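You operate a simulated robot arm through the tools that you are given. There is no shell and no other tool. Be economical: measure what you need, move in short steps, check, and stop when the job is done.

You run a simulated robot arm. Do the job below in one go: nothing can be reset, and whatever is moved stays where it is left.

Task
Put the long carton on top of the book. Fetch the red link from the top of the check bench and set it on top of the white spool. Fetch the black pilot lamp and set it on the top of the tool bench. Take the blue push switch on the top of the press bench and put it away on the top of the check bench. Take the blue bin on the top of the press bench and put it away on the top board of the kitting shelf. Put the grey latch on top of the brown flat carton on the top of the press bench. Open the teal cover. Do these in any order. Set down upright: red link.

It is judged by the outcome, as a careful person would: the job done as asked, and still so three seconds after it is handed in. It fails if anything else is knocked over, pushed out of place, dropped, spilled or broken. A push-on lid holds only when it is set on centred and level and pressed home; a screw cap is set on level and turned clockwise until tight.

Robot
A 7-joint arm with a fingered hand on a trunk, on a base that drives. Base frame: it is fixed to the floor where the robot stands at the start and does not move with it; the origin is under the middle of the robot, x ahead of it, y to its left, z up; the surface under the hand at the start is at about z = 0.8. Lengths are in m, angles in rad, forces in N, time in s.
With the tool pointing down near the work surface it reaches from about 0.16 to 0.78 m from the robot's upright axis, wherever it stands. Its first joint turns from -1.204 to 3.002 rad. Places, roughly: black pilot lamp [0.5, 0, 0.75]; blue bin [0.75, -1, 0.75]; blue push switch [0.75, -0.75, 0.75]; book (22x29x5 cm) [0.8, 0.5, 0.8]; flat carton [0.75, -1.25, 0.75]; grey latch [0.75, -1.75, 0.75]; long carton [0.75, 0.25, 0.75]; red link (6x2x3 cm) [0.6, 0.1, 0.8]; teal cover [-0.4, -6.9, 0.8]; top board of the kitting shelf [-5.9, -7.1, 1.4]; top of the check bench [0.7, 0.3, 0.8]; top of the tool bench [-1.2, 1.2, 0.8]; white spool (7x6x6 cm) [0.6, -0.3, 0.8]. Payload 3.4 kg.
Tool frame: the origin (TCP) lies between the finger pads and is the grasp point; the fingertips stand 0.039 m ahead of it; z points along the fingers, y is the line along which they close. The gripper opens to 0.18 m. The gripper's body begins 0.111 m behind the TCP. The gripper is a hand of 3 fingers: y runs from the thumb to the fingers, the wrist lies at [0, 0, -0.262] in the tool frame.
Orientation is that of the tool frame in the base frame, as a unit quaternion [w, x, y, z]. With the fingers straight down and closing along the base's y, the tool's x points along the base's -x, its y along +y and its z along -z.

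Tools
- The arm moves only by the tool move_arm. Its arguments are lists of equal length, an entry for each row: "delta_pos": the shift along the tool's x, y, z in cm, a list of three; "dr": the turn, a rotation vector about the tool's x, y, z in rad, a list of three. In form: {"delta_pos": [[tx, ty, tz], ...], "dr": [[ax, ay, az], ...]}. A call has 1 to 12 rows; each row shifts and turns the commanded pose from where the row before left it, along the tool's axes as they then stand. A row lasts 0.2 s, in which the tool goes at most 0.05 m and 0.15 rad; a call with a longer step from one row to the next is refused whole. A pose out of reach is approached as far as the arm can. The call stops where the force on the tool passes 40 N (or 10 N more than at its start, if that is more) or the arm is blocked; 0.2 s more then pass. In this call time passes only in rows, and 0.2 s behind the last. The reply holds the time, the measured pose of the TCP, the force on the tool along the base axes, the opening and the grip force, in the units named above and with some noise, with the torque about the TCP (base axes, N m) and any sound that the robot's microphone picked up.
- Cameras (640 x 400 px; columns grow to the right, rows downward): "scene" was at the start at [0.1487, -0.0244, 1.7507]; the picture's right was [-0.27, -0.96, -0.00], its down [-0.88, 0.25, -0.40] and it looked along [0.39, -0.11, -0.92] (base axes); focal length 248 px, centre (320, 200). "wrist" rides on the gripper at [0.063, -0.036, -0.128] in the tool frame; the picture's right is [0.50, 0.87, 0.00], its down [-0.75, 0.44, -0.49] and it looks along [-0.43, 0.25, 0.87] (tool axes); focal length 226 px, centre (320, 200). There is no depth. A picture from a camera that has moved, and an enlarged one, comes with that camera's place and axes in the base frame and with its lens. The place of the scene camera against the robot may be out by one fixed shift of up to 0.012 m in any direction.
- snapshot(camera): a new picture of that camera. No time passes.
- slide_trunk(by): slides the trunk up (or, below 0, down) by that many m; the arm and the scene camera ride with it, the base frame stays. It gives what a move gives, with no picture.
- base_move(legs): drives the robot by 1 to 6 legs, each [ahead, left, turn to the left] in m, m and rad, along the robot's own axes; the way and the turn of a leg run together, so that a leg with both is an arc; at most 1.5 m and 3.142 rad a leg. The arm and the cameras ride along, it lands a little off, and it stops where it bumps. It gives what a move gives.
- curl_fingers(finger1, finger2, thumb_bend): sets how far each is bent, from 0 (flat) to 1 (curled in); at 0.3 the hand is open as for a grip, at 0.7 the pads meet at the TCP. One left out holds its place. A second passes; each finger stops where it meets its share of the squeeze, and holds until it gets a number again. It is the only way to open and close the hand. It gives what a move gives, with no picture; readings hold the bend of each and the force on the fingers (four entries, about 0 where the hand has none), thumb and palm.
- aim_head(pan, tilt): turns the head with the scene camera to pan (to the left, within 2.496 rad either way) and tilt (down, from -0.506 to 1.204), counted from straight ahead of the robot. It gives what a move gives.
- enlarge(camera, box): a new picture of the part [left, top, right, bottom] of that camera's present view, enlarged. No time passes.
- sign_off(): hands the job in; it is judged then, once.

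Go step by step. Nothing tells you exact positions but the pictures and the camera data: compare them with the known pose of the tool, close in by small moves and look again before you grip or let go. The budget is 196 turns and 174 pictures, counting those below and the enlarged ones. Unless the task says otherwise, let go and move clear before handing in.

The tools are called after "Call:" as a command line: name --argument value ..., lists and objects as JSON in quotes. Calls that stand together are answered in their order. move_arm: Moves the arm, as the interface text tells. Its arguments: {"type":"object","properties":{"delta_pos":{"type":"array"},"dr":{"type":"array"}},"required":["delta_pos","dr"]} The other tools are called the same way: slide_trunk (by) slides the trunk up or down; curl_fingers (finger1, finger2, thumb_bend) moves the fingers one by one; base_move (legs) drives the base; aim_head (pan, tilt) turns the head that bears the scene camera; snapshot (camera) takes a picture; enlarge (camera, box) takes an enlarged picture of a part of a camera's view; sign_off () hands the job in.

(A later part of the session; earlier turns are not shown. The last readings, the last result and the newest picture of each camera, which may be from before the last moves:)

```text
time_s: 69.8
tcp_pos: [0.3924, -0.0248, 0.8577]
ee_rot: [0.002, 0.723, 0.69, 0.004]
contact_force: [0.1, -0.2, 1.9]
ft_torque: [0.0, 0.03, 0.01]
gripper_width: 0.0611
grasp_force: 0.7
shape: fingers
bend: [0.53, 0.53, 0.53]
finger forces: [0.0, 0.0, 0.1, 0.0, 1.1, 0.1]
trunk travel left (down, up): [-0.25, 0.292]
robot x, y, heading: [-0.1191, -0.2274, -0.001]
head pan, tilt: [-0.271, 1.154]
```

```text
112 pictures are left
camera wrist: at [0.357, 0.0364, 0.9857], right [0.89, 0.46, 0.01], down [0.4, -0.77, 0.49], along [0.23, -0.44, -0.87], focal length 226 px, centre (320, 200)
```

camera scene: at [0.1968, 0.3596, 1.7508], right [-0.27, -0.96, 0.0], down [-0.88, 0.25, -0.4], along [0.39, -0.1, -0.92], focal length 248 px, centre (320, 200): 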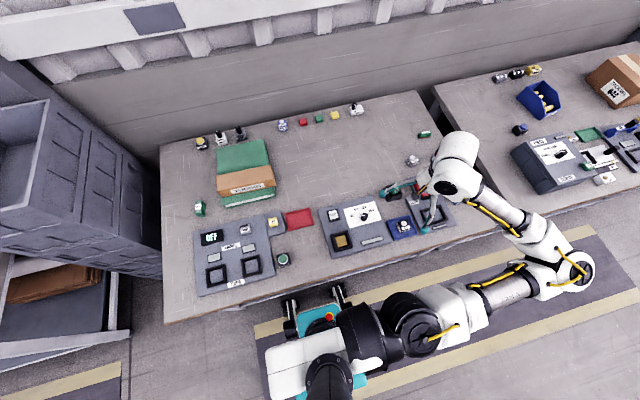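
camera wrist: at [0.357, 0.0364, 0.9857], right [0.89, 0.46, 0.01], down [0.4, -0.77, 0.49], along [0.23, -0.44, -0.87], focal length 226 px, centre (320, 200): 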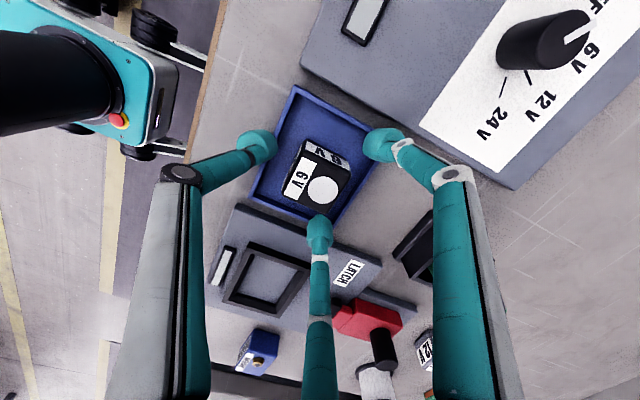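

The thumb is touching the tray rim; I'll lift 6 mm and then close.

Call:
move_arm --delta_pos '[[0, 0, -0.6]]' --dr '[[0, 0, 0]]'

Call:
curl_fingers --finger1 0.72 --finger2 0.72 --thumb_bend 0.72

Call:
snapshot --camera "wrist"

```text
time_s: 70.2
tcp_pos: [0.393, -0.0259, 0.8638]
ee_rot: [0.002, 0.724, 0.69, 0.004]
contact_force: [0.1, -0.9, 0.3]
ft_torque: [0.03, -0.01, 0.01]
gripper_width: 0.0615
grasp_force: 0.0
shape: fingers
bend: [0.53, 0.53, 0.53]
finger forces: [0.1, 0.0, 0.0, 0.0, 0.0, 0.1]
trunk travel left (down, up): [-0.25, 0.292]
robot x, y, heading: [-0.1253, -0.2308, -0.0]
head pan, tilt: [-0.271, 1.154]
```

```text
time_s: 71.2
tcp_pos: [0.3917, -0.0255, 0.8635]
ee_rot: [0.002, 0.724, 0.69, 0.004]
contact_force: [1.1, -0.4, 0.3]
ft_torque: [-0.02, -0.01, -0.03]
gripper_width: 0.023
grasp_force: 13.8
shape: fingers
bend: [0.61, 0.6, 0.66]
finger forces: [7.8, 9.2, 0.0, 0.0, 10.1, 0.0]
trunk travel left (down, up): [-0.25, 0.292]
robot x, y, heading: [-0.1192, -0.23, -0.002]
head pan, tilt: [-0.271, 1.154]
```

```text
111 pictures are left
camera wrist: at [0.3573, 0.0364, 0.9917], right [0.89, 0.46, 0.01], down [0.4, -0.77, 0.49], along [0.23, -0.44, -0.87], focal length 226 px, centre (320, 200)
```

wrist: 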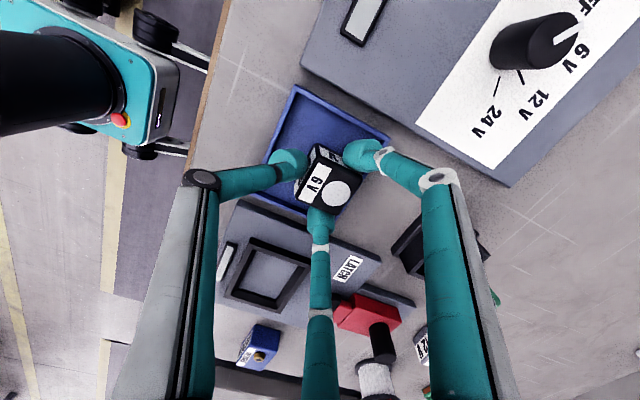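

Gripped. Lifting to check that the lamp comes cleanly out of the tray.

Call:
move_arm --delta_pos '[[0, 0, -1], [0, 0, -3], [0, 0, -4], [0, 0, -4]]' --dr '[[0, 0, 0], [0, 0, 0], [0, 0, 0], [0, 0, 0]]'

Call:
snapshot --camera "wrist"

Call:
aim_head --pan 2.2 --tilt 0.6

Call:
snapshot --camera "scene"

```text
time_s: 72.2
tcp_pos: [0.3898, -0.0263, 0.9853]
ee_rot: [0.003, 0.723, 0.69, 0.004]
contact_force: [-0.4, 0.6, -0.8]
ft_torque: [-0.02, 0.0, 0.0]
gripper_width: 0.0229
grasp_force: 13.5
shape: fingers
bend: [0.61, 0.6, 0.66]
finger forces: [7.9, 8.8, 0.0, 0.1, 10.1, 0.1]
trunk travel left (down, up): [-0.25, 0.292]
robot x, y, heading: [-0.1208, -0.2286, -0.001]
head pan, tilt: [-0.271, 1.154]
```

```text
110 pictures are left
camera wrist: at [0.3551, 0.0364, 1.113], right [0.89, 0.46, 0.01], down [0.4, -0.77, 0.5], along [0.24, -0.44, -0.87], focal length 226 px, centre (320, 200)
```

wrist: 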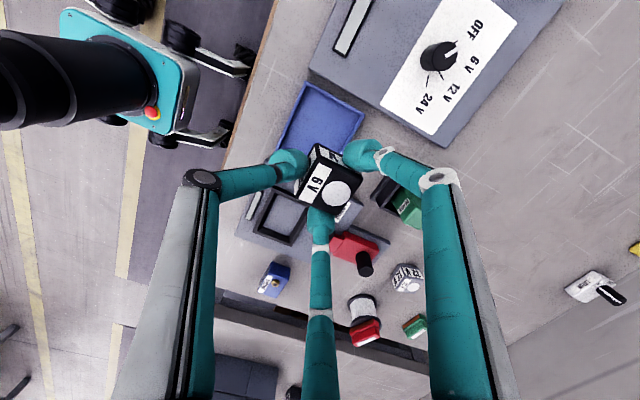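

```text
time_s: 74.5
tcp_pos: [0.3902, -0.0257, 0.9842]
ee_rot: [0.003, 0.723, 0.691, 0.003]
contact_force: [0.5, -0.5, 0.1]
ft_torque: [0.03, 0.0, -0.02]
gripper_width: 0.0228
grasp_force: 13.1
shape: fingers
bend: [0.61, 0.6, 0.66]
finger forces: [8.0, 8.8, 0.0, 0.1, 10.1, 0.0]
trunk travel left (down, up): [-0.25, 0.292]
robot x, y, heading: [-0.1219, -0.2262, -0.002]
head pan, tilt: [2.201, 0.6]
```

```text
109 pictures are left
camera scene: at [-0.081, -0.1629, 1.7932], right [0.81, 0.59, 0.0], down [0.33, -0.46, -0.83], along [-0.49, 0.67, -0.56], focal length 248 px, centre (320, 200)
```

scene: 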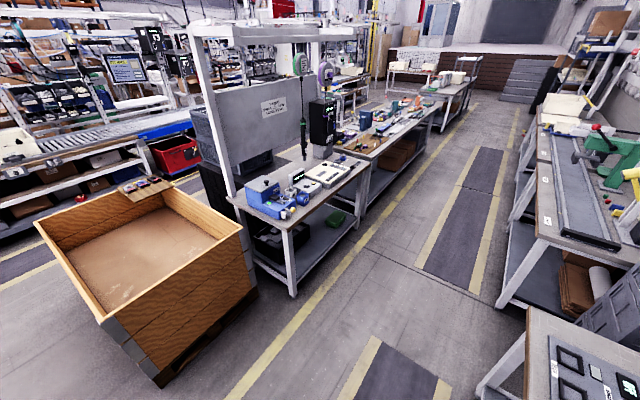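

The tool bench is across the aisle, roughly x −1.5…−0.92, y 0.66…1.74. I'll zoom for a free spot.

Call:
enlarge --camera "scene" --box '[220, 130, 380, 230]'

```text
4.00 times, centred on (300, 180) of scene
camera zoom: at [-0.081, -0.1629, 1.7932], right [0.81, 0.59, 0.0], down [0.33, -0.46, -0.83], along [-0.49, 0.67, -0.56], focal length 990 px, centre (400, 280)
```

zoom: 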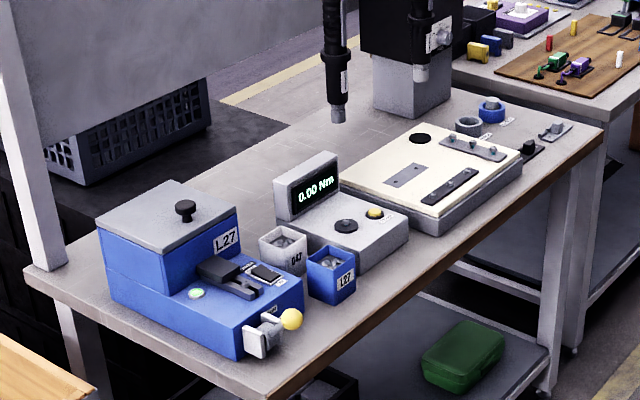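

I'll place the lamp on the free strip at the front of the tool bench, near (−0.965, 1.04). Raising the hand, then driving into the aisle and turning to face that bench.

Call:
move_arm --delta_pos '[[0, 0, -4], [0, 0, -4], [0, 0, -4], [0, 0, -2]]' --dr '[[0, 0, 0], [0, 0, 0], [0, 0, 0], [0, 0, 0]]'

Call:
aim_head --pan 0.0 --tilt 0.8

Call:
base_move --legs '[[-0.2, 0, 0], [0, 0, 1.571], [1.25, 0, 0]]'

Call:
snapshot --camera "scene"

```text
time_s: 75.5
tcp_pos: [0.3891, -0.0263, 1.1231]
ee_rot: [0.003, 0.723, 0.691, 0.004]
contact_force: [-0.4, -0.2, 0.0]
ft_torque: [0.0, -0.02, 0.03]
gripper_width: 0.023
grasp_force: 13.3
shape: fingers
bend: [0.61, 0.6, 0.66]
finger forces: [8.0, 8.8, 0.0, 0.0, 10.0, 0.1]
trunk travel left (down, up): [-0.25, 0.292]
robot x, y, heading: [-0.1221, -0.2315, -0.003]
head pan, tilt: [2.201, 0.6]
```

```text
time_s: 77.5
tcp_pos: [0.3898, -0.025, 1.1235]
ee_rot: [0.003, 0.723, 0.691, 0.004]
contact_force: [0.4, -0.2, 0.9]
ft_torque: [0.01, 0.03, -0.01]
gripper_width: 0.0228
grasp_force: 13.1
shape: fingers
bend: [0.61, 0.6, 0.66]
finger forces: [8.0, 8.8, 0.0, 0.0, 10.1, 0.0]
trunk travel left (down, up): [-0.25, 0.292]
robot x, y, heading: [-0.1182, -0.2265, -0.001]
head pan, tilt: [0.0, 0.799]
```

```text
time_s: 88.9
tcp_pos: [-0.5338, 1.5296, 1.1227]
ee_rot: [-0.001, 0.019, 1.0, 0.005]
contact_force: [-0.7, 0.2, -0.4]
ft_torque: [-0.03, 0.01, -0.01]
gripper_width: 0.0223
grasp_force: 12.9
shape: fingers
bend: [0.61, 0.6, 0.67]
finger forces: [7.9, 8.5, 0.0, 0.0, 9.5, 0.1]
trunk travel left (down, up): [-0.25, 0.292]
robot x, y, heading: [-0.3302, 1.0196, 1.577]
head pan, tilt: [0.0, 0.799]
```

```text
107 pictures are left
camera scene: at [-0.3226, 1.184, 1.7757], right [1.0, 0.01, 0.0], down [0.0, -0.72, -0.69], along [0.0, 0.69, -0.72], focal length 248 px, centre (320, 200)
```

scene: 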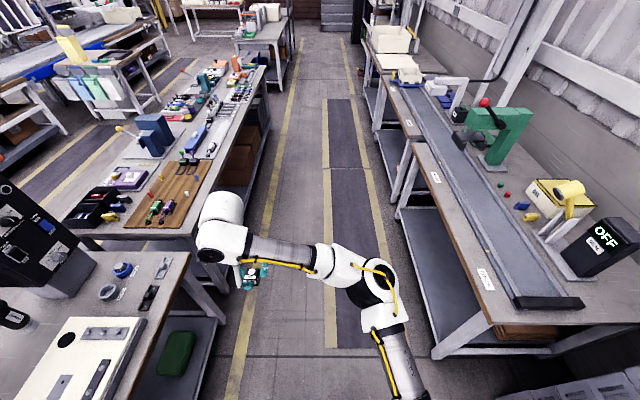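

Call:
base_move --legs '[[0, 0, 1.571], [0, -0.2, 0]]'

Call:
snapshot --camera "scene"

Call:
snapshot --camera "wrist"

```text
time_s: 94.3
tcp_pos: [-0.8346, 1.0172, 1.124]
ee_rot: [-0.005, -0.691, 0.723, 0.004]
contact_force: [-0.9, 0.2, -1.4]
ft_torque: [0.01, -0.01, -0.04]
gripper_width: 0.0215
grasp_force: 12.3
shape: fingers
bend: [0.61, 0.6, 0.67]
finger forces: [7.7, 8.1, 0.1, 0.0, 9.0, 0.0]
trunk travel left (down, up): [-0.25, 0.292]
robot x, y, heading: [-0.3323, 1.2232, 3.138]
head pan, tilt: [0.0, 0.799]
```

```text
106 pictures are left
camera scene: at [-0.49, 1.2182, 1.7758], right [0.0, 1.0, 0.0], down [0.72, 0.0, -0.69], along [-0.69, 0.0, -0.72], focal length 248 px, centre (320, 200)
```

scene: 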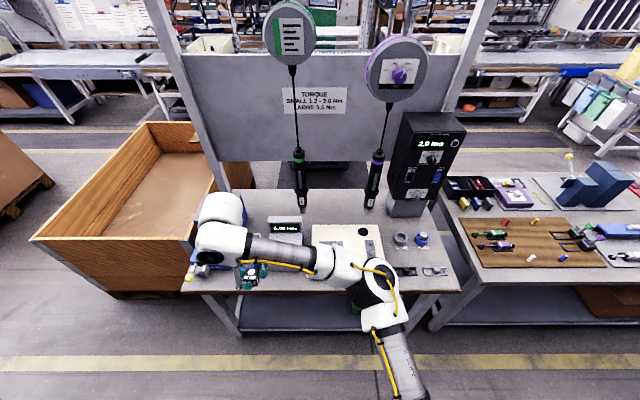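

```text
105 pictures are left
camera wrist: at [-0.8011, 0.9518, 1.2523], right [-0.89, -0.46, 0.01], down [-0.39, 0.77, 0.5], along [-0.24, 0.44, -0.87], focal length 226 px, centre (320, 200)
```

wrist: 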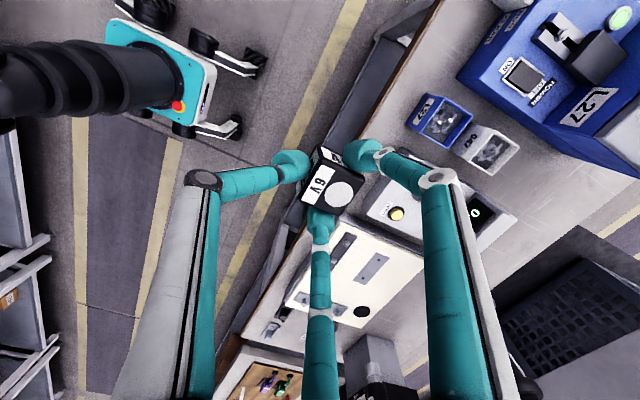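

The bench edge is at x ≈ −0.935, and the strip in front of the grey device is free. I'll move the lamp over (−0.975, 1.05) and lower partway.

Call:
move_arm --delta_pos '[[-0.8, 3.4, 0], [-0.8, 3.4, 0], [-0.8, 3.4, 0], [-0.8, 3.5, 0], [0, 0, 4], [0, 0, 4], [0, 0, 4], [0, 0, 4], [0, 0, 4]]' --dr '[[0, 0, 0], [0, 0, 0], [0, 0, 0], [0, 0, 0], [0, 0, 0], [0, 0, 0], [0, 0, 0], [0, 0, 0], [0, 0, 0]]'

Call:
snapshot --camera "wrist"

Call:
enlarge --camera "scene" --box '[170, 180, 330, 300]'

```text
time_s: 96.3
tcp_pos: [-0.9717, 1.0552, 0.9275]
ee_rot: [-0.005, -0.691, 0.723, 0.004]
contact_force: [0.2, -0.8, 0.3]
ft_torque: [0.01, -0.03, 0.01]
gripper_width: 0.0212
grasp_force: 12.5
shape: fingers
bend: [0.61, 0.6, 0.67]
finger forces: [7.6, 7.9, 0.0, 0.0, 9.0, 0.0]
trunk travel left (down, up): [-0.25, 0.292]
robot x, y, heading: [-0.329, 1.2191, 3.138]
head pan, tilt: [0.0, 0.799]
```

```text
104 pictures are left
camera wrist: at [-0.9366, 0.9903, 1.0551], right [-0.89, -0.46, 0.01], down [-0.39, 0.77, 0.5], along [-0.24, 0.44, -0.87], focal length 226 px, centre (320, 200)
```

wrist: 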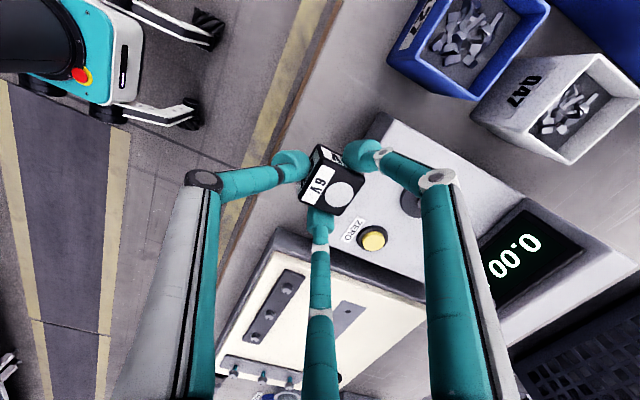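

```text
3.33 times, centred on (250, 240) of scene
camera zoom: at [-0.4921, 1.2188, 1.7755], right [0.0, 1.0, 0.0], down [0.72, 0.0, -0.69], along [-0.69, 0.0, -0.72], focal length 825 px, centre (553, 67)
```

zoom: 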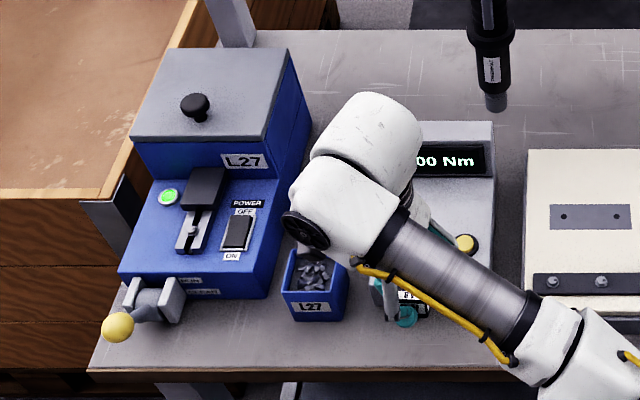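

I'll shift 7 mm toward the aisle to leave finger clearance from the grey device, then lower.

Call:
move_arm --delta_pos '[[0, -0.7, 1], [0, 0, 2], [0, 0, 2], [0, 0, 0.8]]' --dr '[[0, 0, 0], [0, 0, 0], [0, 0, 0], [0, 0, 0]]'

Call:
move_arm --delta_pos '[[0, 0, 0.3]]' --dr '[[0, 0, 0]]'

Call:
snapshot --camera "wrist"

```text
time_s: 97.3
tcp_pos: [-0.9644, 1.0549, 0.8709]
ee_rot: [-0.006, -0.691, 0.722, 0.005]
contact_force: [0.4, 0.2, -0.1]
ft_torque: [0.02, -0.04, -0.01]
gripper_width: 0.0213
grasp_force: 12.2
shape: fingers
bend: [0.61, 0.6, 0.67]
finger forces: [7.5, 7.9, 0.0, 0.0, 8.9, 0.0]
trunk travel left (down, up): [-0.25, 0.292]
robot x, y, heading: [-0.3267, 1.2211, 3.142]
head pan, tilt: [0.0, 0.799]
```

```text
time_s: 97.7
tcp_pos: [-0.9639, 1.055, 0.8669]
ee_rot: [-0.006, -0.691, 0.723, 0.006]
contact_force: [-0.2, -0.8, -1.1]
ft_torque: [-0.03, -0.02, -0.01]
gripper_width: 0.0211
grasp_force: 12.0
shape: fingers
bend: [0.61, 0.6, 0.67]
finger forces: [7.5, 7.9, 0.1, 0.1, 9.0, 0.1]
trunk travel left (down, up): [-0.25, 0.292]
robot x, y, heading: [-0.3254, 1.218, 3.134]
head pan, tilt: [0.0, 0.799]
```

```text
102 pictures are left
camera wrist: at [-0.9298, 0.9893, 0.9947], right [-0.89, -0.46, 0.01], down [-0.39, 0.77, 0.5], along [-0.24, 0.44, -0.87], focal length 226 px, centre (320, 200)
```

wrist: 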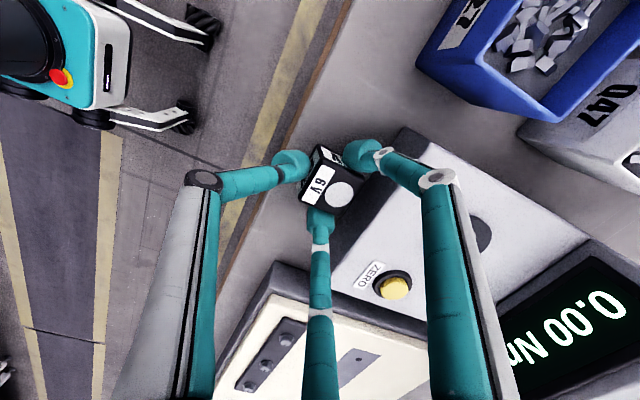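

Call:
move_arm --delta_pos '[[0, 0, 0.25], [0, 0, 0.15]]' --dr '[[0, 0, 0], [0, 0, 0]]'

Call:
move_arm --delta_pos '[[0, 0, 0.2]]' --dr '[[0, 0, 0]]'

Call:
move_arm --delta_pos '[[0, 0, 0.2]]' --dr '[[0, 0, 0]]'

```text
time_s: 98.3
tcp_pos: [-0.9644, 1.0558, 0.8627]
ee_rot: [-0.006, -0.691, 0.723, 0.005]
contact_force: [0.2, 1.3, 0.3]
ft_torque: [0.0, 0.02, -0.04]
gripper_width: 0.0211
grasp_force: 12.2
shape: fingers
bend: [0.61, 0.6, 0.67]
finger forces: [7.6, 7.8, 0.0, 0.0, 9.0, 0.0]
trunk travel left (down, up): [-0.25, 0.292]
robot x, y, heading: [-0.3265, 1.2201, 3.141]
head pan, tilt: [0.0, 0.799]
```

```text
time_s: 98.7
tcp_pos: [-0.9656, 1.0547, 0.8615]
ee_rot: [-0.005, -0.691, 0.723, 0.005]
contact_force: [0.9, 0.7, 0.4]
ft_torque: [0.02, -0.02, 0.01]
gripper_width: 0.0211
grasp_force: 12.7
shape: fingers
bend: [0.61, 0.6, 0.67]
finger forces: [7.5, 7.9, 0.1, 0.1, 9.0, 0.0]
trunk travel left (down, up): [-0.25, 0.292]
robot x, y, heading: [-0.3303, 1.2218, 3.142]
head pan, tilt: [0.0, 0.799]
```

```text
time_s: 99.1
tcp_pos: [-0.9648, 1.0545, 0.8601]
ee_rot: [-0.006, -0.691, 0.723, 0.005]
contact_force: [-1.2, -0.6, 0.4]
ft_torque: [0.0, 0.03, 0.01]
gripper_width: 0.0212
grasp_force: 13.0
shape: fingers
bend: [0.61, 0.6, 0.67]
finger forces: [7.8, 8.0, 0.0, 0.1, 9.1, 0.0]
trunk travel left (down, up): [-0.25, 0.292]
robot x, y, heading: [-0.3296, 1.221, 3.14]
head pan, tilt: [0.0, 0.799]
```

Call:
move_arm --delta_pos '[[0, 0, 0.2]]' --dr '[[0, 0, 0]]'

Call:
move_arm --delta_pos '[[0, 0, 0.1]]' --dr '[[0, 0, 0]]'

```text
time_s: 99.5
tcp_pos: [-0.964, 1.0554, 0.8577]
ee_rot: [-0.006, -0.691, 0.723, 0.006]
contact_force: [0.9, 0.1, 5.4]
ft_torque: [0.04, 0.05, -0.01]
gripper_width: 0.0212
grasp_force: 13.3
shape: fingers
bend: [0.62, 0.61, 0.67]
finger forces: [8.3, 8.6, 0.0, 0.0, 10.5, 0.1]
trunk travel left (down, up): [-0.25, 0.292]
robot x, y, heading: [-0.3284, 1.221, 3.14]
head pan, tilt: [0.0, 0.799]
```

```text
time_s: 99.9
tcp_pos: [-0.964, 1.0564, 0.8574]
ee_rot: [-0.007, -0.69, 0.724, 0.005]
contact_force: [2.0, -1.4, 6.6]
ft_torque: [0.0, 0.06, 0.01]
gripper_width: 0.0212
grasp_force: 14.0
shape: fingers
bend: [0.62, 0.61, 0.67]
finger forces: [8.8, 8.7, 0.0, 0.0, 10.6, 0.1]
trunk travel left (down, up): [-0.25, 0.292]
robot x, y, heading: [-0.3248, 1.2178, 3.144]
head pan, tilt: [0.0, 0.799]
```

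The lamp is seated on the bench. I'll release gently and rise.

Call:
curl_fingers --finger1 0.54 --finger2 0.54 --thumb_bend 0.54

Call:
move_arm --delta_pos '[[0, 0, -1], [0, 0, -2], [0, 0, -4], [0, 0, -4], [0, 0, -4], [0, 0, -4], [0, 0, -4], [0, 0, -4]]' --dr '[[0, 0, 0], [0, 0, 0], [0, 0, 0], [0, 0, 0], [0, 0, 0], [0, 0, 0], [0, 0, 0], [0, 0, 0]]'

Call:
snapshot --camera "wrist"

```text
time_s: 100.9
tcp_pos: [-0.9643, 1.0551, 0.8571]
ee_rot: [-0.006, -0.691, 0.723, 0.005]
contact_force: [0.6, 0.0, -0.3]
ft_torque: [0.0, 0.02, 0.01]
gripper_width: 0.0562
grasp_force: 0.1
shape: fingers
bend: [0.54, 0.54, 0.54]
finger forces: [0.0, 0.0, 0.1, 0.0, 0.0, 0.0]
trunk travel left (down, up): [-0.25, 0.292]
robot x, y, heading: [-0.3263, 1.2204, 3.14]
head pan, tilt: [0.0, 0.799]
```

```text
time_s: 102.7
tcp_pos: [-0.9618, 1.057, 1.128]
ee_rot: [-0.006, -0.691, 0.723, 0.006]
contact_force: [-0.3, -0.7, 1.3]
ft_torque: [0.01, -0.01, -0.02]
gripper_width: 0.0563
grasp_force: 0.1
shape: fingers
bend: [0.54, 0.54, 0.54]
finger forces: [0.0, 0.1, 0.0, 0.1, 0.1, 0.0]
trunk travel left (down, up): [-0.25, 0.292]
robot x, y, heading: [-0.3257, 1.2226, 3.137]
head pan, tilt: [0.0, 0.799]
```

```text
101 pictures are left
camera wrist: at [-0.9255, 0.9912, 1.2551], right [-0.89, -0.46, 0.01], down [-0.39, 0.77, 0.5], along [-0.24, 0.44, -0.87], focal length 226 px, centre (320, 200)
```

wrist: 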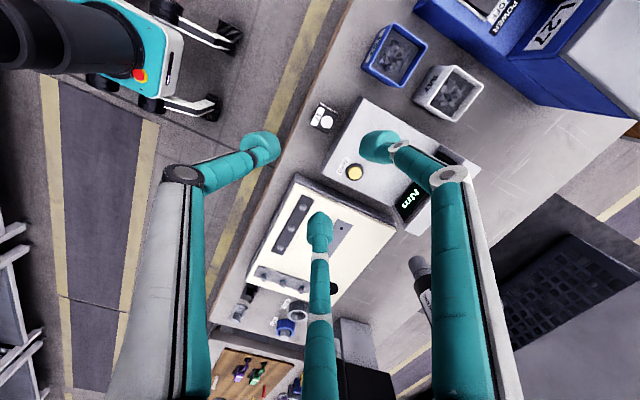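

The lamp stands on the tool bench. I'll retract, drive back along the aisle, turn to face the press bench and look at the latch area.

Call:
move_arm --delta_pos '[[0, -4, 0], [0, -4, 0], [0, -4, 0]]' --dr '[[0, 0, 0], [0, 0, 0], [0, 0, 0]]'

Call:
base_move --legs '[[0, 1.45, 0], [0, 0, 1.571], [0, 0, 1.571], [0, -1.3, 0]]'

Call:
aim_head --pan 0.0 --tilt 0.95

Call:
snapshot --camera "scene"

```text
time_s: 103.5
tcp_pos: [-0.8406, 1.052, 1.1248]
ee_rot: [-0.006, -0.691, 0.723, 0.006]
contact_force: [-0.4, -1.0, -0.1]
ft_torque: [0.02, -0.02, -0.03]
gripper_width: 0.0564
grasp_force: 0.0
shape: fingers
bend: [0.54, 0.54, 0.54]
finger forces: [0.1, 0.0, 0.0, 0.0, 0.0, 0.0]
trunk travel left (down, up): [-0.25, 0.292]
robot x, y, heading: [-0.3259, 1.2194, 3.143]
head pan, tilt: [0.0, 0.799]
```

```text
time_s: 124.6
tcp_pos: [0.1581, -1.3883, 1.1238]
ee_rot: [0.005, 0.724, 0.689, 0.006]
contact_force: [0.2, -0.3, 0.9]
ft_torque: [-0.04, -0.01, 0.01]
gripper_width: 0.0565
grasp_force: 0.1
shape: fingers
bend: [0.54, 0.54, 0.54]
finger forces: [0.0, 0.0, 0.0, 0.1, 0.0, 0.0]
trunk travel left (down, up): [-0.25, 0.292]
robot x, y, heading: [-0.3595, -1.5594, -0.004]
head pan, tilt: [0.0, 0.799]
```

```text
time_s: 125.3
tcp_pos: [0.1531, -1.388, 1.1256]
ee_rot: [0.008, 0.724, 0.69, 0.007]
contact_force: [-0.5, 0.4, 0.2]
ft_torque: [0.0, 0.02, 0.02]
gripper_width: 0.0564
grasp_force: 0.1
shape: fingers
bend: [0.54, 0.54, 0.54]
finger forces: [0.1, 0.0, 0.1, 0.0, 0.0, 0.0]
trunk travel left (down, up): [-0.25, 0.292]
robot x, y, heading: [-0.3603, -1.5568, -0.005]
head pan, tilt: [0.0, 0.949]
```

```text
100 pictures are left
camera scene: at [-0.1939, -1.5651, 1.7643], right [-0.01, -1.0, 0.0], down [-0.81, 0.01, -0.58], along [0.58, 0.0, -0.81], focal length 248 px, centre (320, 200)
```

scene: 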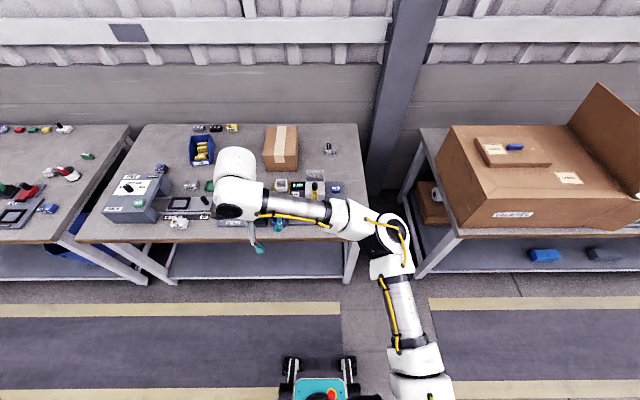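

Call:
enlarge --camera "scene" --box '[240, 110, 370, 200]'

Call:
enlarge --camera "scene" --box '[140, 110, 270, 200]'

```text
4.44 times, centred on (305, 155) of scene
camera zoom: at [-0.1939, -1.5651, 1.7643], right [-0.01, -1.0, 0.0], down [-0.81, 0.01, -0.58], along [0.58, 0.0, -0.81], focal length 1100 px, centre (387, 400)
```

zoom: 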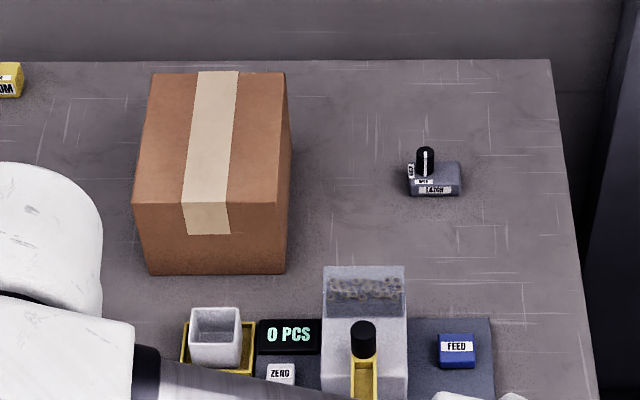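

```text
4.44 times, centred on (205, 155) of scene
camera zoom: at [-0.1939, -1.5651, 1.7643], right [-0.01, -1.0, 0.0], down [-0.81, 0.01, -0.58], along [0.58, 0.0, -0.81], focal length 1100 px, centre (831, 400)
```

zoom: 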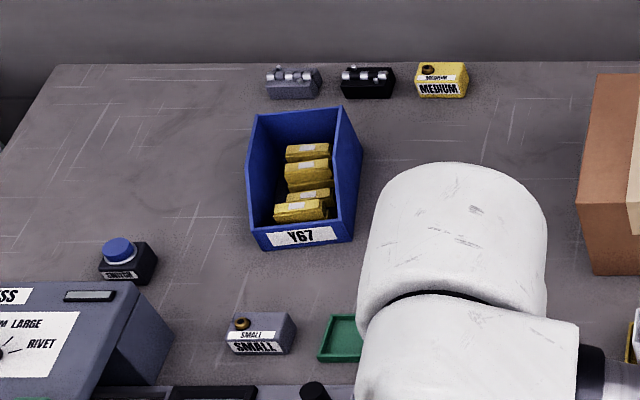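

The latch is at about (0.815, −1.62) near the back; the carton is at x 0.68–0.90, y −1.46…−1.29, top z ≈ 0.91. I'll drive in close.

Call:
base_move --legs '[[0.43, -0.03, 0]]'

Call:
curl_fingers --finger1 0.4 --finger2 0.4 --thumb_bend 0.4

Call:
snapshot --camera "wrist"

Call:
snapshot --camera "scene"

```text
time_s: 128.0
tcp_pos: [0.5858, -1.4214, 1.1276]
ee_rot: [0.006, 0.724, 0.69, 0.007]
contact_force: [0.3, -0.1, 0.2]
ft_torque: [0.01, -0.01, 0.01]
gripper_width: 0.0567
grasp_force: 0.0
shape: fingers
bend: [0.54, 0.54, 0.54]
finger forces: [0.0, 0.0, 0.1, 0.0, 0.1, 0.0]
trunk travel left (down, up): [-0.25, 0.292]
robot x, y, heading: [0.0754, -1.5911, -0.009]
head pan, tilt: [0.0, 0.949]
```

```text
time_s: 129.0
tcp_pos: [0.5843, -1.4265, 1.1282]
ee_rot: [0.006, 0.724, 0.69, 0.009]
contact_force: [-0.6, 0.3, 0.0]
ft_torque: [-0.04, -0.01, -0.01]
gripper_width: 0.1122
grasp_force: 0.1
shape: fingers
bend: [0.4, 0.4, 0.4]
finger forces: [0.1, 0.1, 0.1, 0.0, 0.0, 0.1]
trunk travel left (down, up): [-0.25, 0.292]
robot x, y, heading: [0.075, -1.5916, -0.003]
head pan, tilt: [0.0, 0.949]
```

```text
97 pictures are left
camera wrist: at [0.5481, -1.3655, 1.2567], right [0.89, 0.46, 0.02], down [0.39, -0.78, 0.5], along [0.24, -0.43, -0.87], focal length 226 px, centre (320, 200)
```

wrist: 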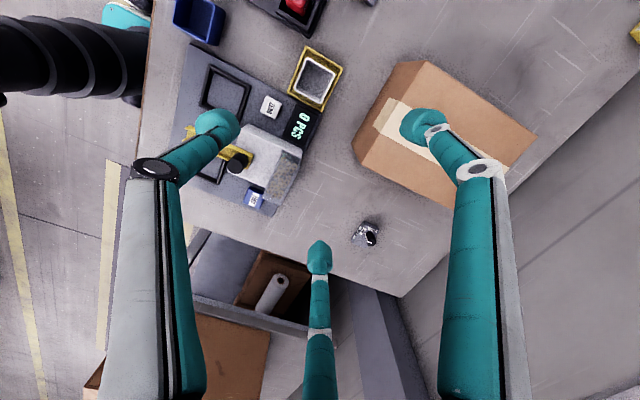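

```text
96 pictures are left
camera scene: at [0.2366, -1.5847, 1.7661], right [0.0, -1.0, 0.01], down [-0.81, 0.0, -0.58], along [0.58, -0.01, -0.81], focal length 248 px, centre (320, 200)
```

scene: 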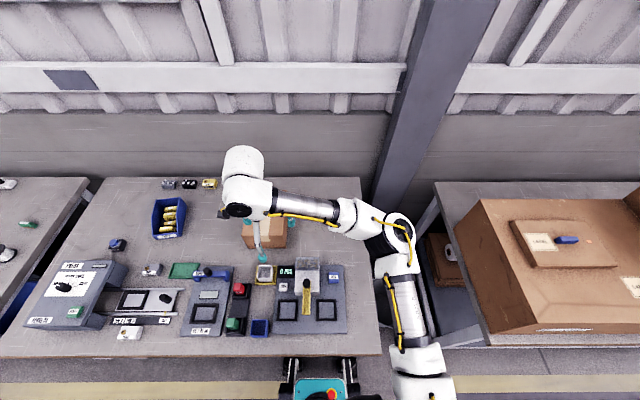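

Call:
move_arm --delta_pos '[[-2.9, 3.9, 0], [-2.9, 3.9, 0], [-2.9, 3.9, 0], [-2.9, 3.9, 0], [-2.9, 3.9, 0], [-2.7, 3.9, 0], [0, 0, 4], [0, 0, 4]]' --dr '[[0, 0, 0], [0, 0, 0], [0, 0, 0], [0, 0, 0], [0, 0, 0], [0, 0, 0], [0, 0, 0], [0, 0, 0]]'

Call:
snapshot --camera "wrist"

Call:
snapshot --camera "scene"

```text
time_s: 130.8
tcp_pos: [0.8119, -1.6105, 1.0541]
ee_rot: [0.004, 0.724, 0.69, 0.01]
contact_force: [-0.3, 0.2, 0.0]
ft_torque: [0.0, -0.02, -0.02]
gripper_width: 0.112
grasp_force: 0.1
shape: fingers
bend: [0.4, 0.4, 0.4]
finger forces: [0.0, 0.0, 0.0, 0.0, 0.0, 0.1]
trunk travel left (down, up): [-0.25, 0.292]
robot x, y, heading: [0.073, -1.5919, -0.003]
head pan, tilt: [0.0, 0.949]
```

```text
95 pictures are left
camera wrist: at [0.7762, -1.549, 1.181], right [0.89, 0.46, 0.02], down [0.39, -0.78, 0.5], along [0.24, -0.43, -0.87], focal length 226 px, centre (320, 200)
```

wrist: 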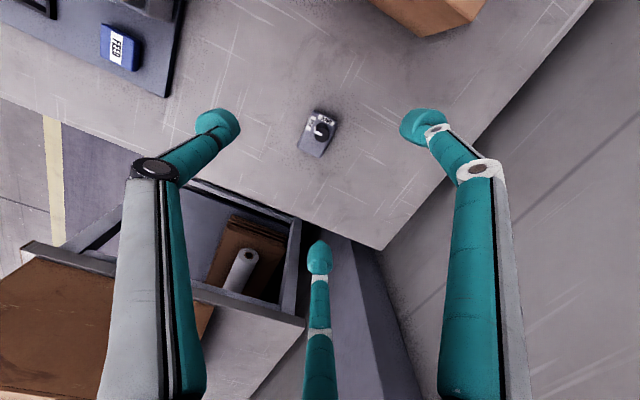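

```text
94 pictures are left
camera scene: at [0.2391, -1.5854, 1.7661], right [0.0, -1.0, 0.01], down [-0.82, 0.0, -0.58], along [0.58, -0.01, -0.82], focal length 248 px, centre (320, 200)
```

scene: 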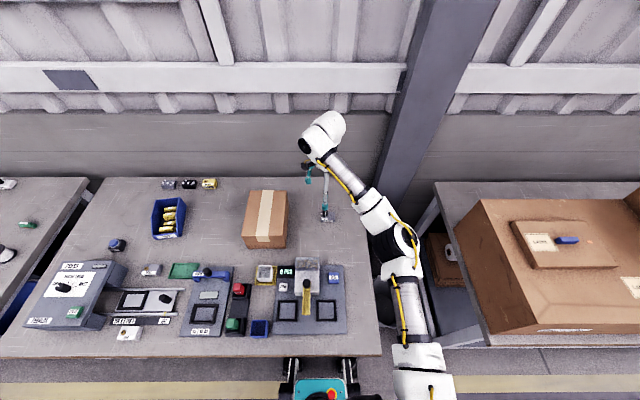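

Call:
move_arm --delta_pos '[[0, 0, 4], [0, 0, 4], [0, 0, 2]]' --dr '[[0, 0, 0], [0, 0, 0], [0, 0, 0]]'

Call:
enlarge --camera "wrist" --box '[240, 90, 400, 210]'

```text
time_s: 131.6
tcp_pos: [0.8135, -1.6104, 0.9516]
ee_rot: [0.006, 0.724, 0.69, 0.009]
contact_force: [0.6, 0.7, -0.2]
ft_torque: [0.0, 0.01, 0.01]
gripper_width: 0.1123
grasp_force: 0.1
shape: fingers
bend: [0.4, 0.4, 0.4]
finger forces: [0.0, 0.0, 0.0, 0.0, 0.0, 0.0]
trunk travel left (down, up): [-0.25, 0.292]
robot x, y, heading: [0.0729, -1.5922, -0.004]
head pan, tilt: [0.0, 0.949]
```

```text
3.33 times, centred on (320, 150) of wrist
camera zoom: at [0.7767, -1.547, 1.0791], right [0.89, 0.46, 0.02], down [0.39, -0.78, 0.5], along [0.24, -0.43, -0.87], focal length 754 px, centre (320, 367)
```

zoom: 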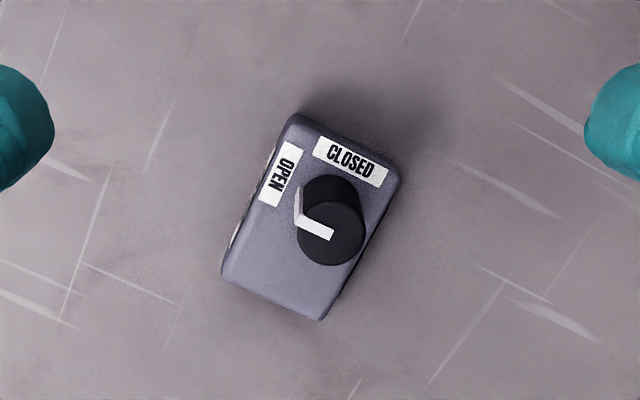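

The latch body is about 5.5×3.8 cm, centred near (0.815, −1.619), aligned with the hand. I'll fine-align, pre-close and descend.

Call:
curl_fingers --finger1 0.48 --finger2 0.48 --thumb_bend 0.48

Call:
move_arm --delta_pos '[[-0.75, 1.1, 0], [0, 0, 3], [0, 0, 3], [0, 0, 2], [0, 0, 2]]' --dr '[[0, 0, -0.06], [0, 0, 0], [0, 0, 0], [0, 0, 0], [0, 0, 0]]'

Call:
snapshot --camera "wrist"

```text
time_s: 132.6
tcp_pos: [0.8132, -1.6092, 0.9519]
ee_rot: [0.005, 0.723, 0.691, 0.009]
contact_force: [-0.5, -0.4, -0.1]
ft_torque: [-0.01, -0.01, -0.03]
gripper_width: 0.0813
grasp_force: 0.1
shape: fingers
bend: [0.48, 0.48, 0.48]
finger forces: [0.1, 0.0, 0.0, 0.0, 0.0, 0.1]
trunk travel left (down, up): [-0.25, 0.292]
robot x, y, heading: [0.0712, -1.5921, 0.002]
head pan, tilt: [0.0, 0.949]
```

```text
time_s: 133.8
tcp_pos: [0.8288, -1.6178, 0.8511]
ee_rot: [0.004, 0.703, 0.711, 0.009]
contact_force: [-0.7, 0.4, 0.2]
ft_torque: [0.0, -0.02, 0.01]
gripper_width: 0.0814
grasp_force: 0.0
shape: fingers
bend: [0.48, 0.48, 0.48]
finger forces: [0.1, 0.1, 0.0, 0.0, 0.0, 0.0]
trunk travel left (down, up): [-0.25, 0.292]
robot x, y, heading: [0.0768, -1.5898, -0.001]
head pan, tilt: [0.0, 0.949]
```

```text
92 pictures are left
camera wrist: at [0.7885, -1.5579, 0.9793], right [0.86, 0.51, 0.02], down [0.43, -0.75, 0.5], along [0.27, -0.42, -0.87], focal length 226 px, centre (320, 200)
```

wrist: 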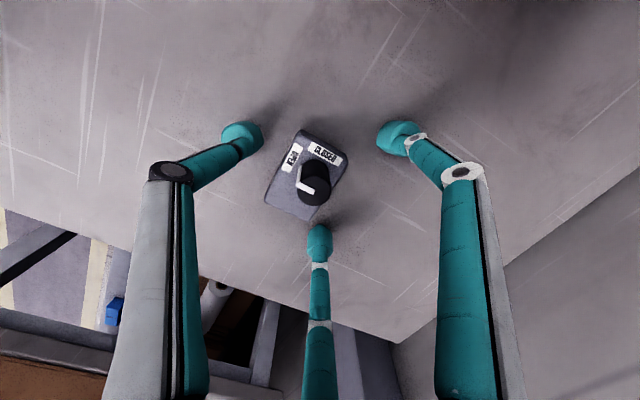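

Call:
curl_fingers --finger1 0.58 --finger2 0.58 --thumb_bend 0.58

Call:
curl_fingers --finger1 0.75 --finger2 0.75 --thumb_bend 0.75

Call:
snapshot --camera "wrist"

```text
time_s: 134.8
tcp_pos: [0.8295, -1.6169, 0.8524]
ee_rot: [0.005, 0.703, 0.711, 0.009]
contact_force: [0.4, 0.0, 0.9]
ft_torque: [-0.04, 0.01, 0.03]
gripper_width: 0.0469
grasp_force: 0.5
shape: fingers
bend: [0.57, 0.56, 0.56]
finger forces: [0.0, 0.7, 0.0, 0.0, 0.9, 0.0]
trunk travel left (down, up): [-0.25, 0.292]
robot x, y, heading: [0.0768, -1.5892, -0.005]
head pan, tilt: [0.0, 0.949]
```

```text
time_s: 135.8
tcp_pos: [0.8285, -1.6176, 0.8521]
ee_rot: [0.006, 0.702, 0.712, 0.009]
contact_force: [0.0, 0.1, 0.2]
ft_torque: [0.02, -0.01, 0.02]
gripper_width: 0.0278
grasp_force: 17.0
shape: fingers
bend: [0.63, 0.57, 0.65]
finger forces: [8.8, 10.2, 0.0, 0.0, 15.5, 0.1]
trunk travel left (down, up): [-0.25, 0.292]
robot x, y, heading: [0.0788, -1.5939, -0.005]
head pan, tilt: [0.0, 0.949]
```

```text
91 pictures are left
camera wrist: at [0.7883, -1.5578, 0.9796], right [0.86, 0.51, 0.02], down [0.43, -0.75, 0.5], along [0.27, -0.42, -0.87], focal length 226 px, centre (320, 200)
```

wrist: 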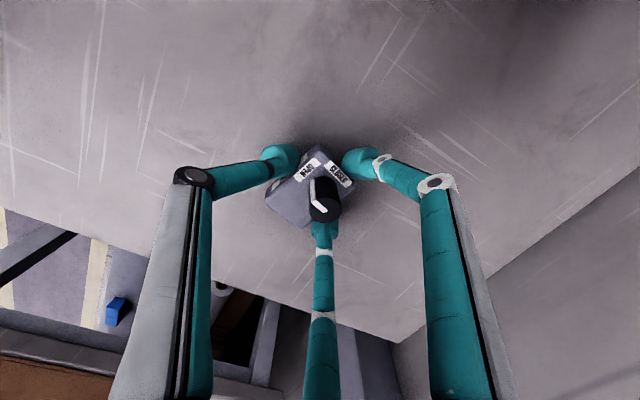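

Firm grip. Lifting well above the carton's top and checking.

Call:
move_arm --delta_pos '[[0, 0, -1], [0, 0, -3], [0, 0, -4], [0, 0, -4], [0, 0, -4]]' --dr '[[0, 0, 0], [0, 0, 0], [0, 0, 0], [0, 0, 0], [0, 0, 0]]'

Call:
enlarge --camera "wrist" --box '[220, 90, 460, 260]'

Call:
enlarge --camera "scene" --box '[230, 130, 350, 270]'

```text
time_s: 137.0
tcp_pos: [0.8244, -1.6178, 1.015]
ee_rot: [0.005, 0.703, 0.711, 0.009]
contact_force: [-0.7, -0.5, -1.1]
ft_torque: [0.02, 0.0, 0.0]
gripper_width: 0.0279
grasp_force: 17.0
shape: fingers
bend: [0.63, 0.57, 0.65]
finger forces: [8.6, 10.0, 0.0, 0.1, 15.2, 0.1]
trunk travel left (down, up): [-0.25, 0.292]
robot x, y, heading: [0.0766, -1.5917, -0.006]
head pan, tilt: [0.0, 0.949]
```

```text
2.35 times, centred on (340, 175) of wrist
camera zoom: at [0.7851, -1.5573, 1.1417], right [0.86, 0.51, 0.02], down [0.43, -0.75, 0.5], along [0.27, -0.42, -0.87], focal length 532 px, centre (273, 259)
```

zoom: 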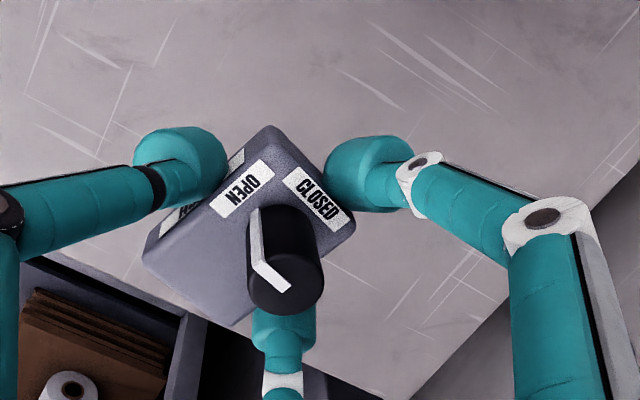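

```text
2.86 times, centred on (290, 200) of scene
camera zoom: at [0.2365, -1.5854, 1.7665], right [0.0, -1.0, 0.01], down [-0.81, 0.0, -0.58], along [0.58, -0.01, -0.81], focal length 707 px, centre (406, 200)
```

zoom: 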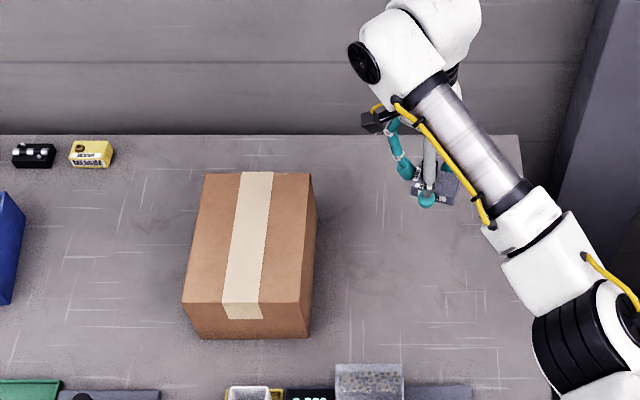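

The latch is held upright. Moving over the carton's top, toward (0.75, −1.37).

Call:
move_arm --delta_pos '[[4.2, -1.2, -2], [4.2, -1.2, 0], [4.2, -1.2, 0], [4.2, -1.2, 0], [4.2, -1.2, 0], [4, -1, 0]]' --dr '[[0, 0, 0], [0, 0, 0], [0, 0, 0], [0, 0, 0], [0, 0, 0], [0, 0, 0]]'

Call:
snapshot --camera "wrist"

Call:
enlarge --camera "scene" --box '[230, 130, 350, 270]'

```text
time_s: 138.4
tcp_pos: [0.7592, -1.3872, 1.0323]
ee_rot: [0.005, 0.703, 0.711, 0.01]
contact_force: [1.1, -0.3, -1.0]
ft_torque: [0.02, 0.03, 0.01]
gripper_width: 0.0273
grasp_force: 16.5
shape: fingers
bend: [0.63, 0.57, 0.66]
finger forces: [8.6, 10.0, 0.0, 0.0, 15.0, 0.0]
out of reach, approached as far as the arm can: row 6
trunk travel left (down, up): [-0.25, 0.292]
robot x, y, heading: [0.0727, -1.5946, -0.004]
head pan, tilt: [0.0, 0.949]
```

```text
88 pictures are left
camera wrist: at [0.7197, -1.3275, 1.1607], right [0.86, 0.51, 0.02], down [0.43, -0.75, 0.5], along [0.27, -0.42, -0.87], focal length 226 px, centre (320, 200)
```

wrist: 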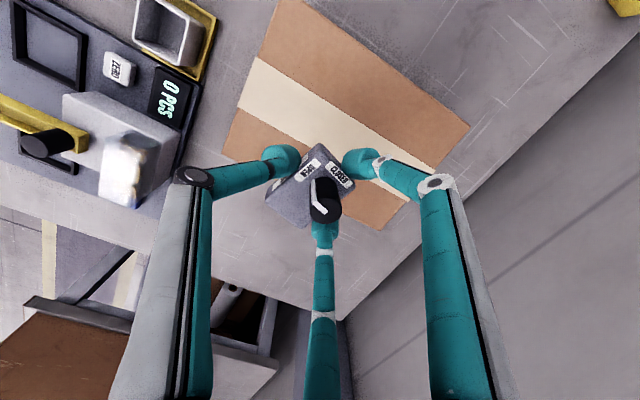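

```text
2.86 times, centred on (290, 200) of scene
camera zoom: at [0.2388, -1.5832, 1.766], right [0.0, -1.0, 0.01], down [-0.82, 0.0, -0.58], along [0.58, -0.01, -0.82], focal length 707 px, centre (406, 200)
```

zoom: 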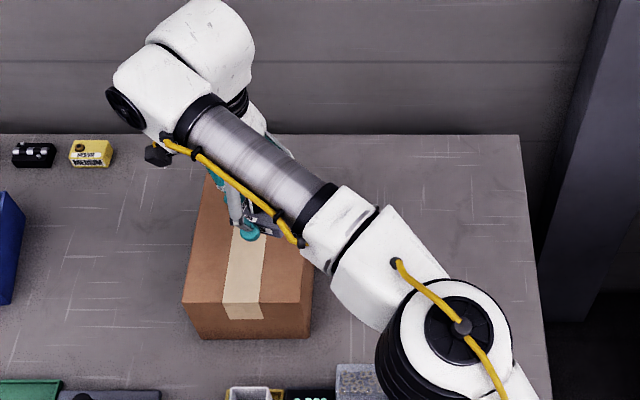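

The latch is over the carton; I'll nudge toward its middle and lower until contact.

Call:
move_arm --delta_pos '[[0, -2, 0], [1, 0, 0], [0, 0, 2], [0, 0, 2], [0, 0, 1.5]]' --dr '[[0, 0, 0], [0, 0, 0], [0, 0, 0], [0, 0, 0], [0, 0, 0]]'

Call:
snapshot --camera "wrist"

```text
time_s: 139.6
tcp_pos: [0.7369, -1.376, 0.9763]
ee_rot: [0.005, 0.702, 0.712, 0.008]
contact_force: [0.5, 0.6, -1.1]
ft_torque: [-0.02, 0.01, -0.04]
gripper_width: 0.0272
grasp_force: 16.5
shape: fingers
bend: [0.63, 0.57, 0.66]
finger forces: [8.4, 10.0, 0.1, 0.1, 14.9, 0.0]
trunk travel left (down, up): [-0.25, 0.292]
robot x, y, heading: [0.0769, -1.5908, -0.006]
head pan, tilt: [0.0, 0.949]
```

```text
86 pictures are left
camera wrist: at [0.6973, -1.316, 1.1043], right [0.86, 0.51, 0.02], down [0.44, -0.75, 0.5], along [0.27, -0.42, -0.87], focal length 226 px, centre (320, 200)
```

wrist: 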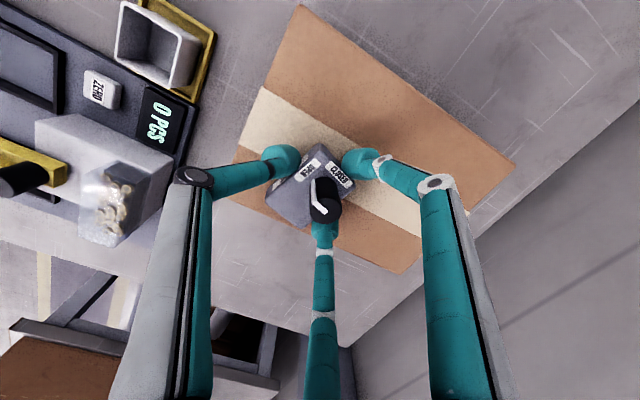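

Call:
move_arm --delta_pos '[[0, 0, 0.4], [0, 0, 0.3]]' --dr '[[0, 0, 0], [0, 0, 0]]'

Call:
move_arm --delta_pos '[[0, 0, 0.3]]' --dr '[[0, 0, 0]]'

Call:
move_arm --delta_pos '[[0, 0, 0.3]]' --dr '[[0, 0, 0]]'

```text
time_s: 140.2
tcp_pos: [0.7367, -1.3778, 0.9708]
ee_rot: [0.006, 0.703, 0.711, 0.009]
contact_force: [0.9, 0.3, 4.1]
ft_torque: [-0.04, -0.11, -0.01]
gripper_width: 0.0273
grasp_force: 17.4
shape: fingers
bend: [0.63, 0.57, 0.66]
finger forces: [8.9, 9.9, 0.1, 0.0, 14.8, 0.1]
trunk travel left (down, up): [-0.25, 0.292]
robot x, y, heading: [0.0721, -1.5927, -0.004]
head pan, tilt: [0.0, 0.949]
```

```text
time_s: 140.6
tcp_pos: [0.7371, -1.3761, 0.9683]
ee_rot: [0.006, 0.703, 0.711, 0.01]
contact_force: [0.1, 2.3, 9.8]
ft_torque: [-0.03, -0.22, 0.03]
gripper_width: 0.0275
grasp_force: 17.7
shape: fingers
bend: [0.64, 0.58, 0.66]
finger forces: [10.0, 10.0, 0.0, 0.0, 15.8, 0.0]
trunk travel left (down, up): [-0.25, 0.292]
robot x, y, heading: [0.0744, -1.5922, -0.003]
head pan, tilt: [0.0, 0.949]
```

```text
time_s: 141.0
tcp_pos: [0.7359, -1.3765, 0.9666]
ee_rot: [0.007, 0.702, 0.712, 0.011]
contact_force: [-0.4, 2.6, 20.2]
ft_torque: [-0.01, -0.12, 0.08]
gripper_width: 0.0265
grasp_force: 18.8
shape: fingers
bend: [0.64, 0.58, 0.67]
finger forces: [10.7, 10.6, 0.1, 0.1, 16.7, 0.1]
trunk travel left (down, up): [-0.25, 0.292]
robot x, y, heading: [0.074, -1.5943, -0.007]
head pan, tilt: [0.0, 0.949]
```

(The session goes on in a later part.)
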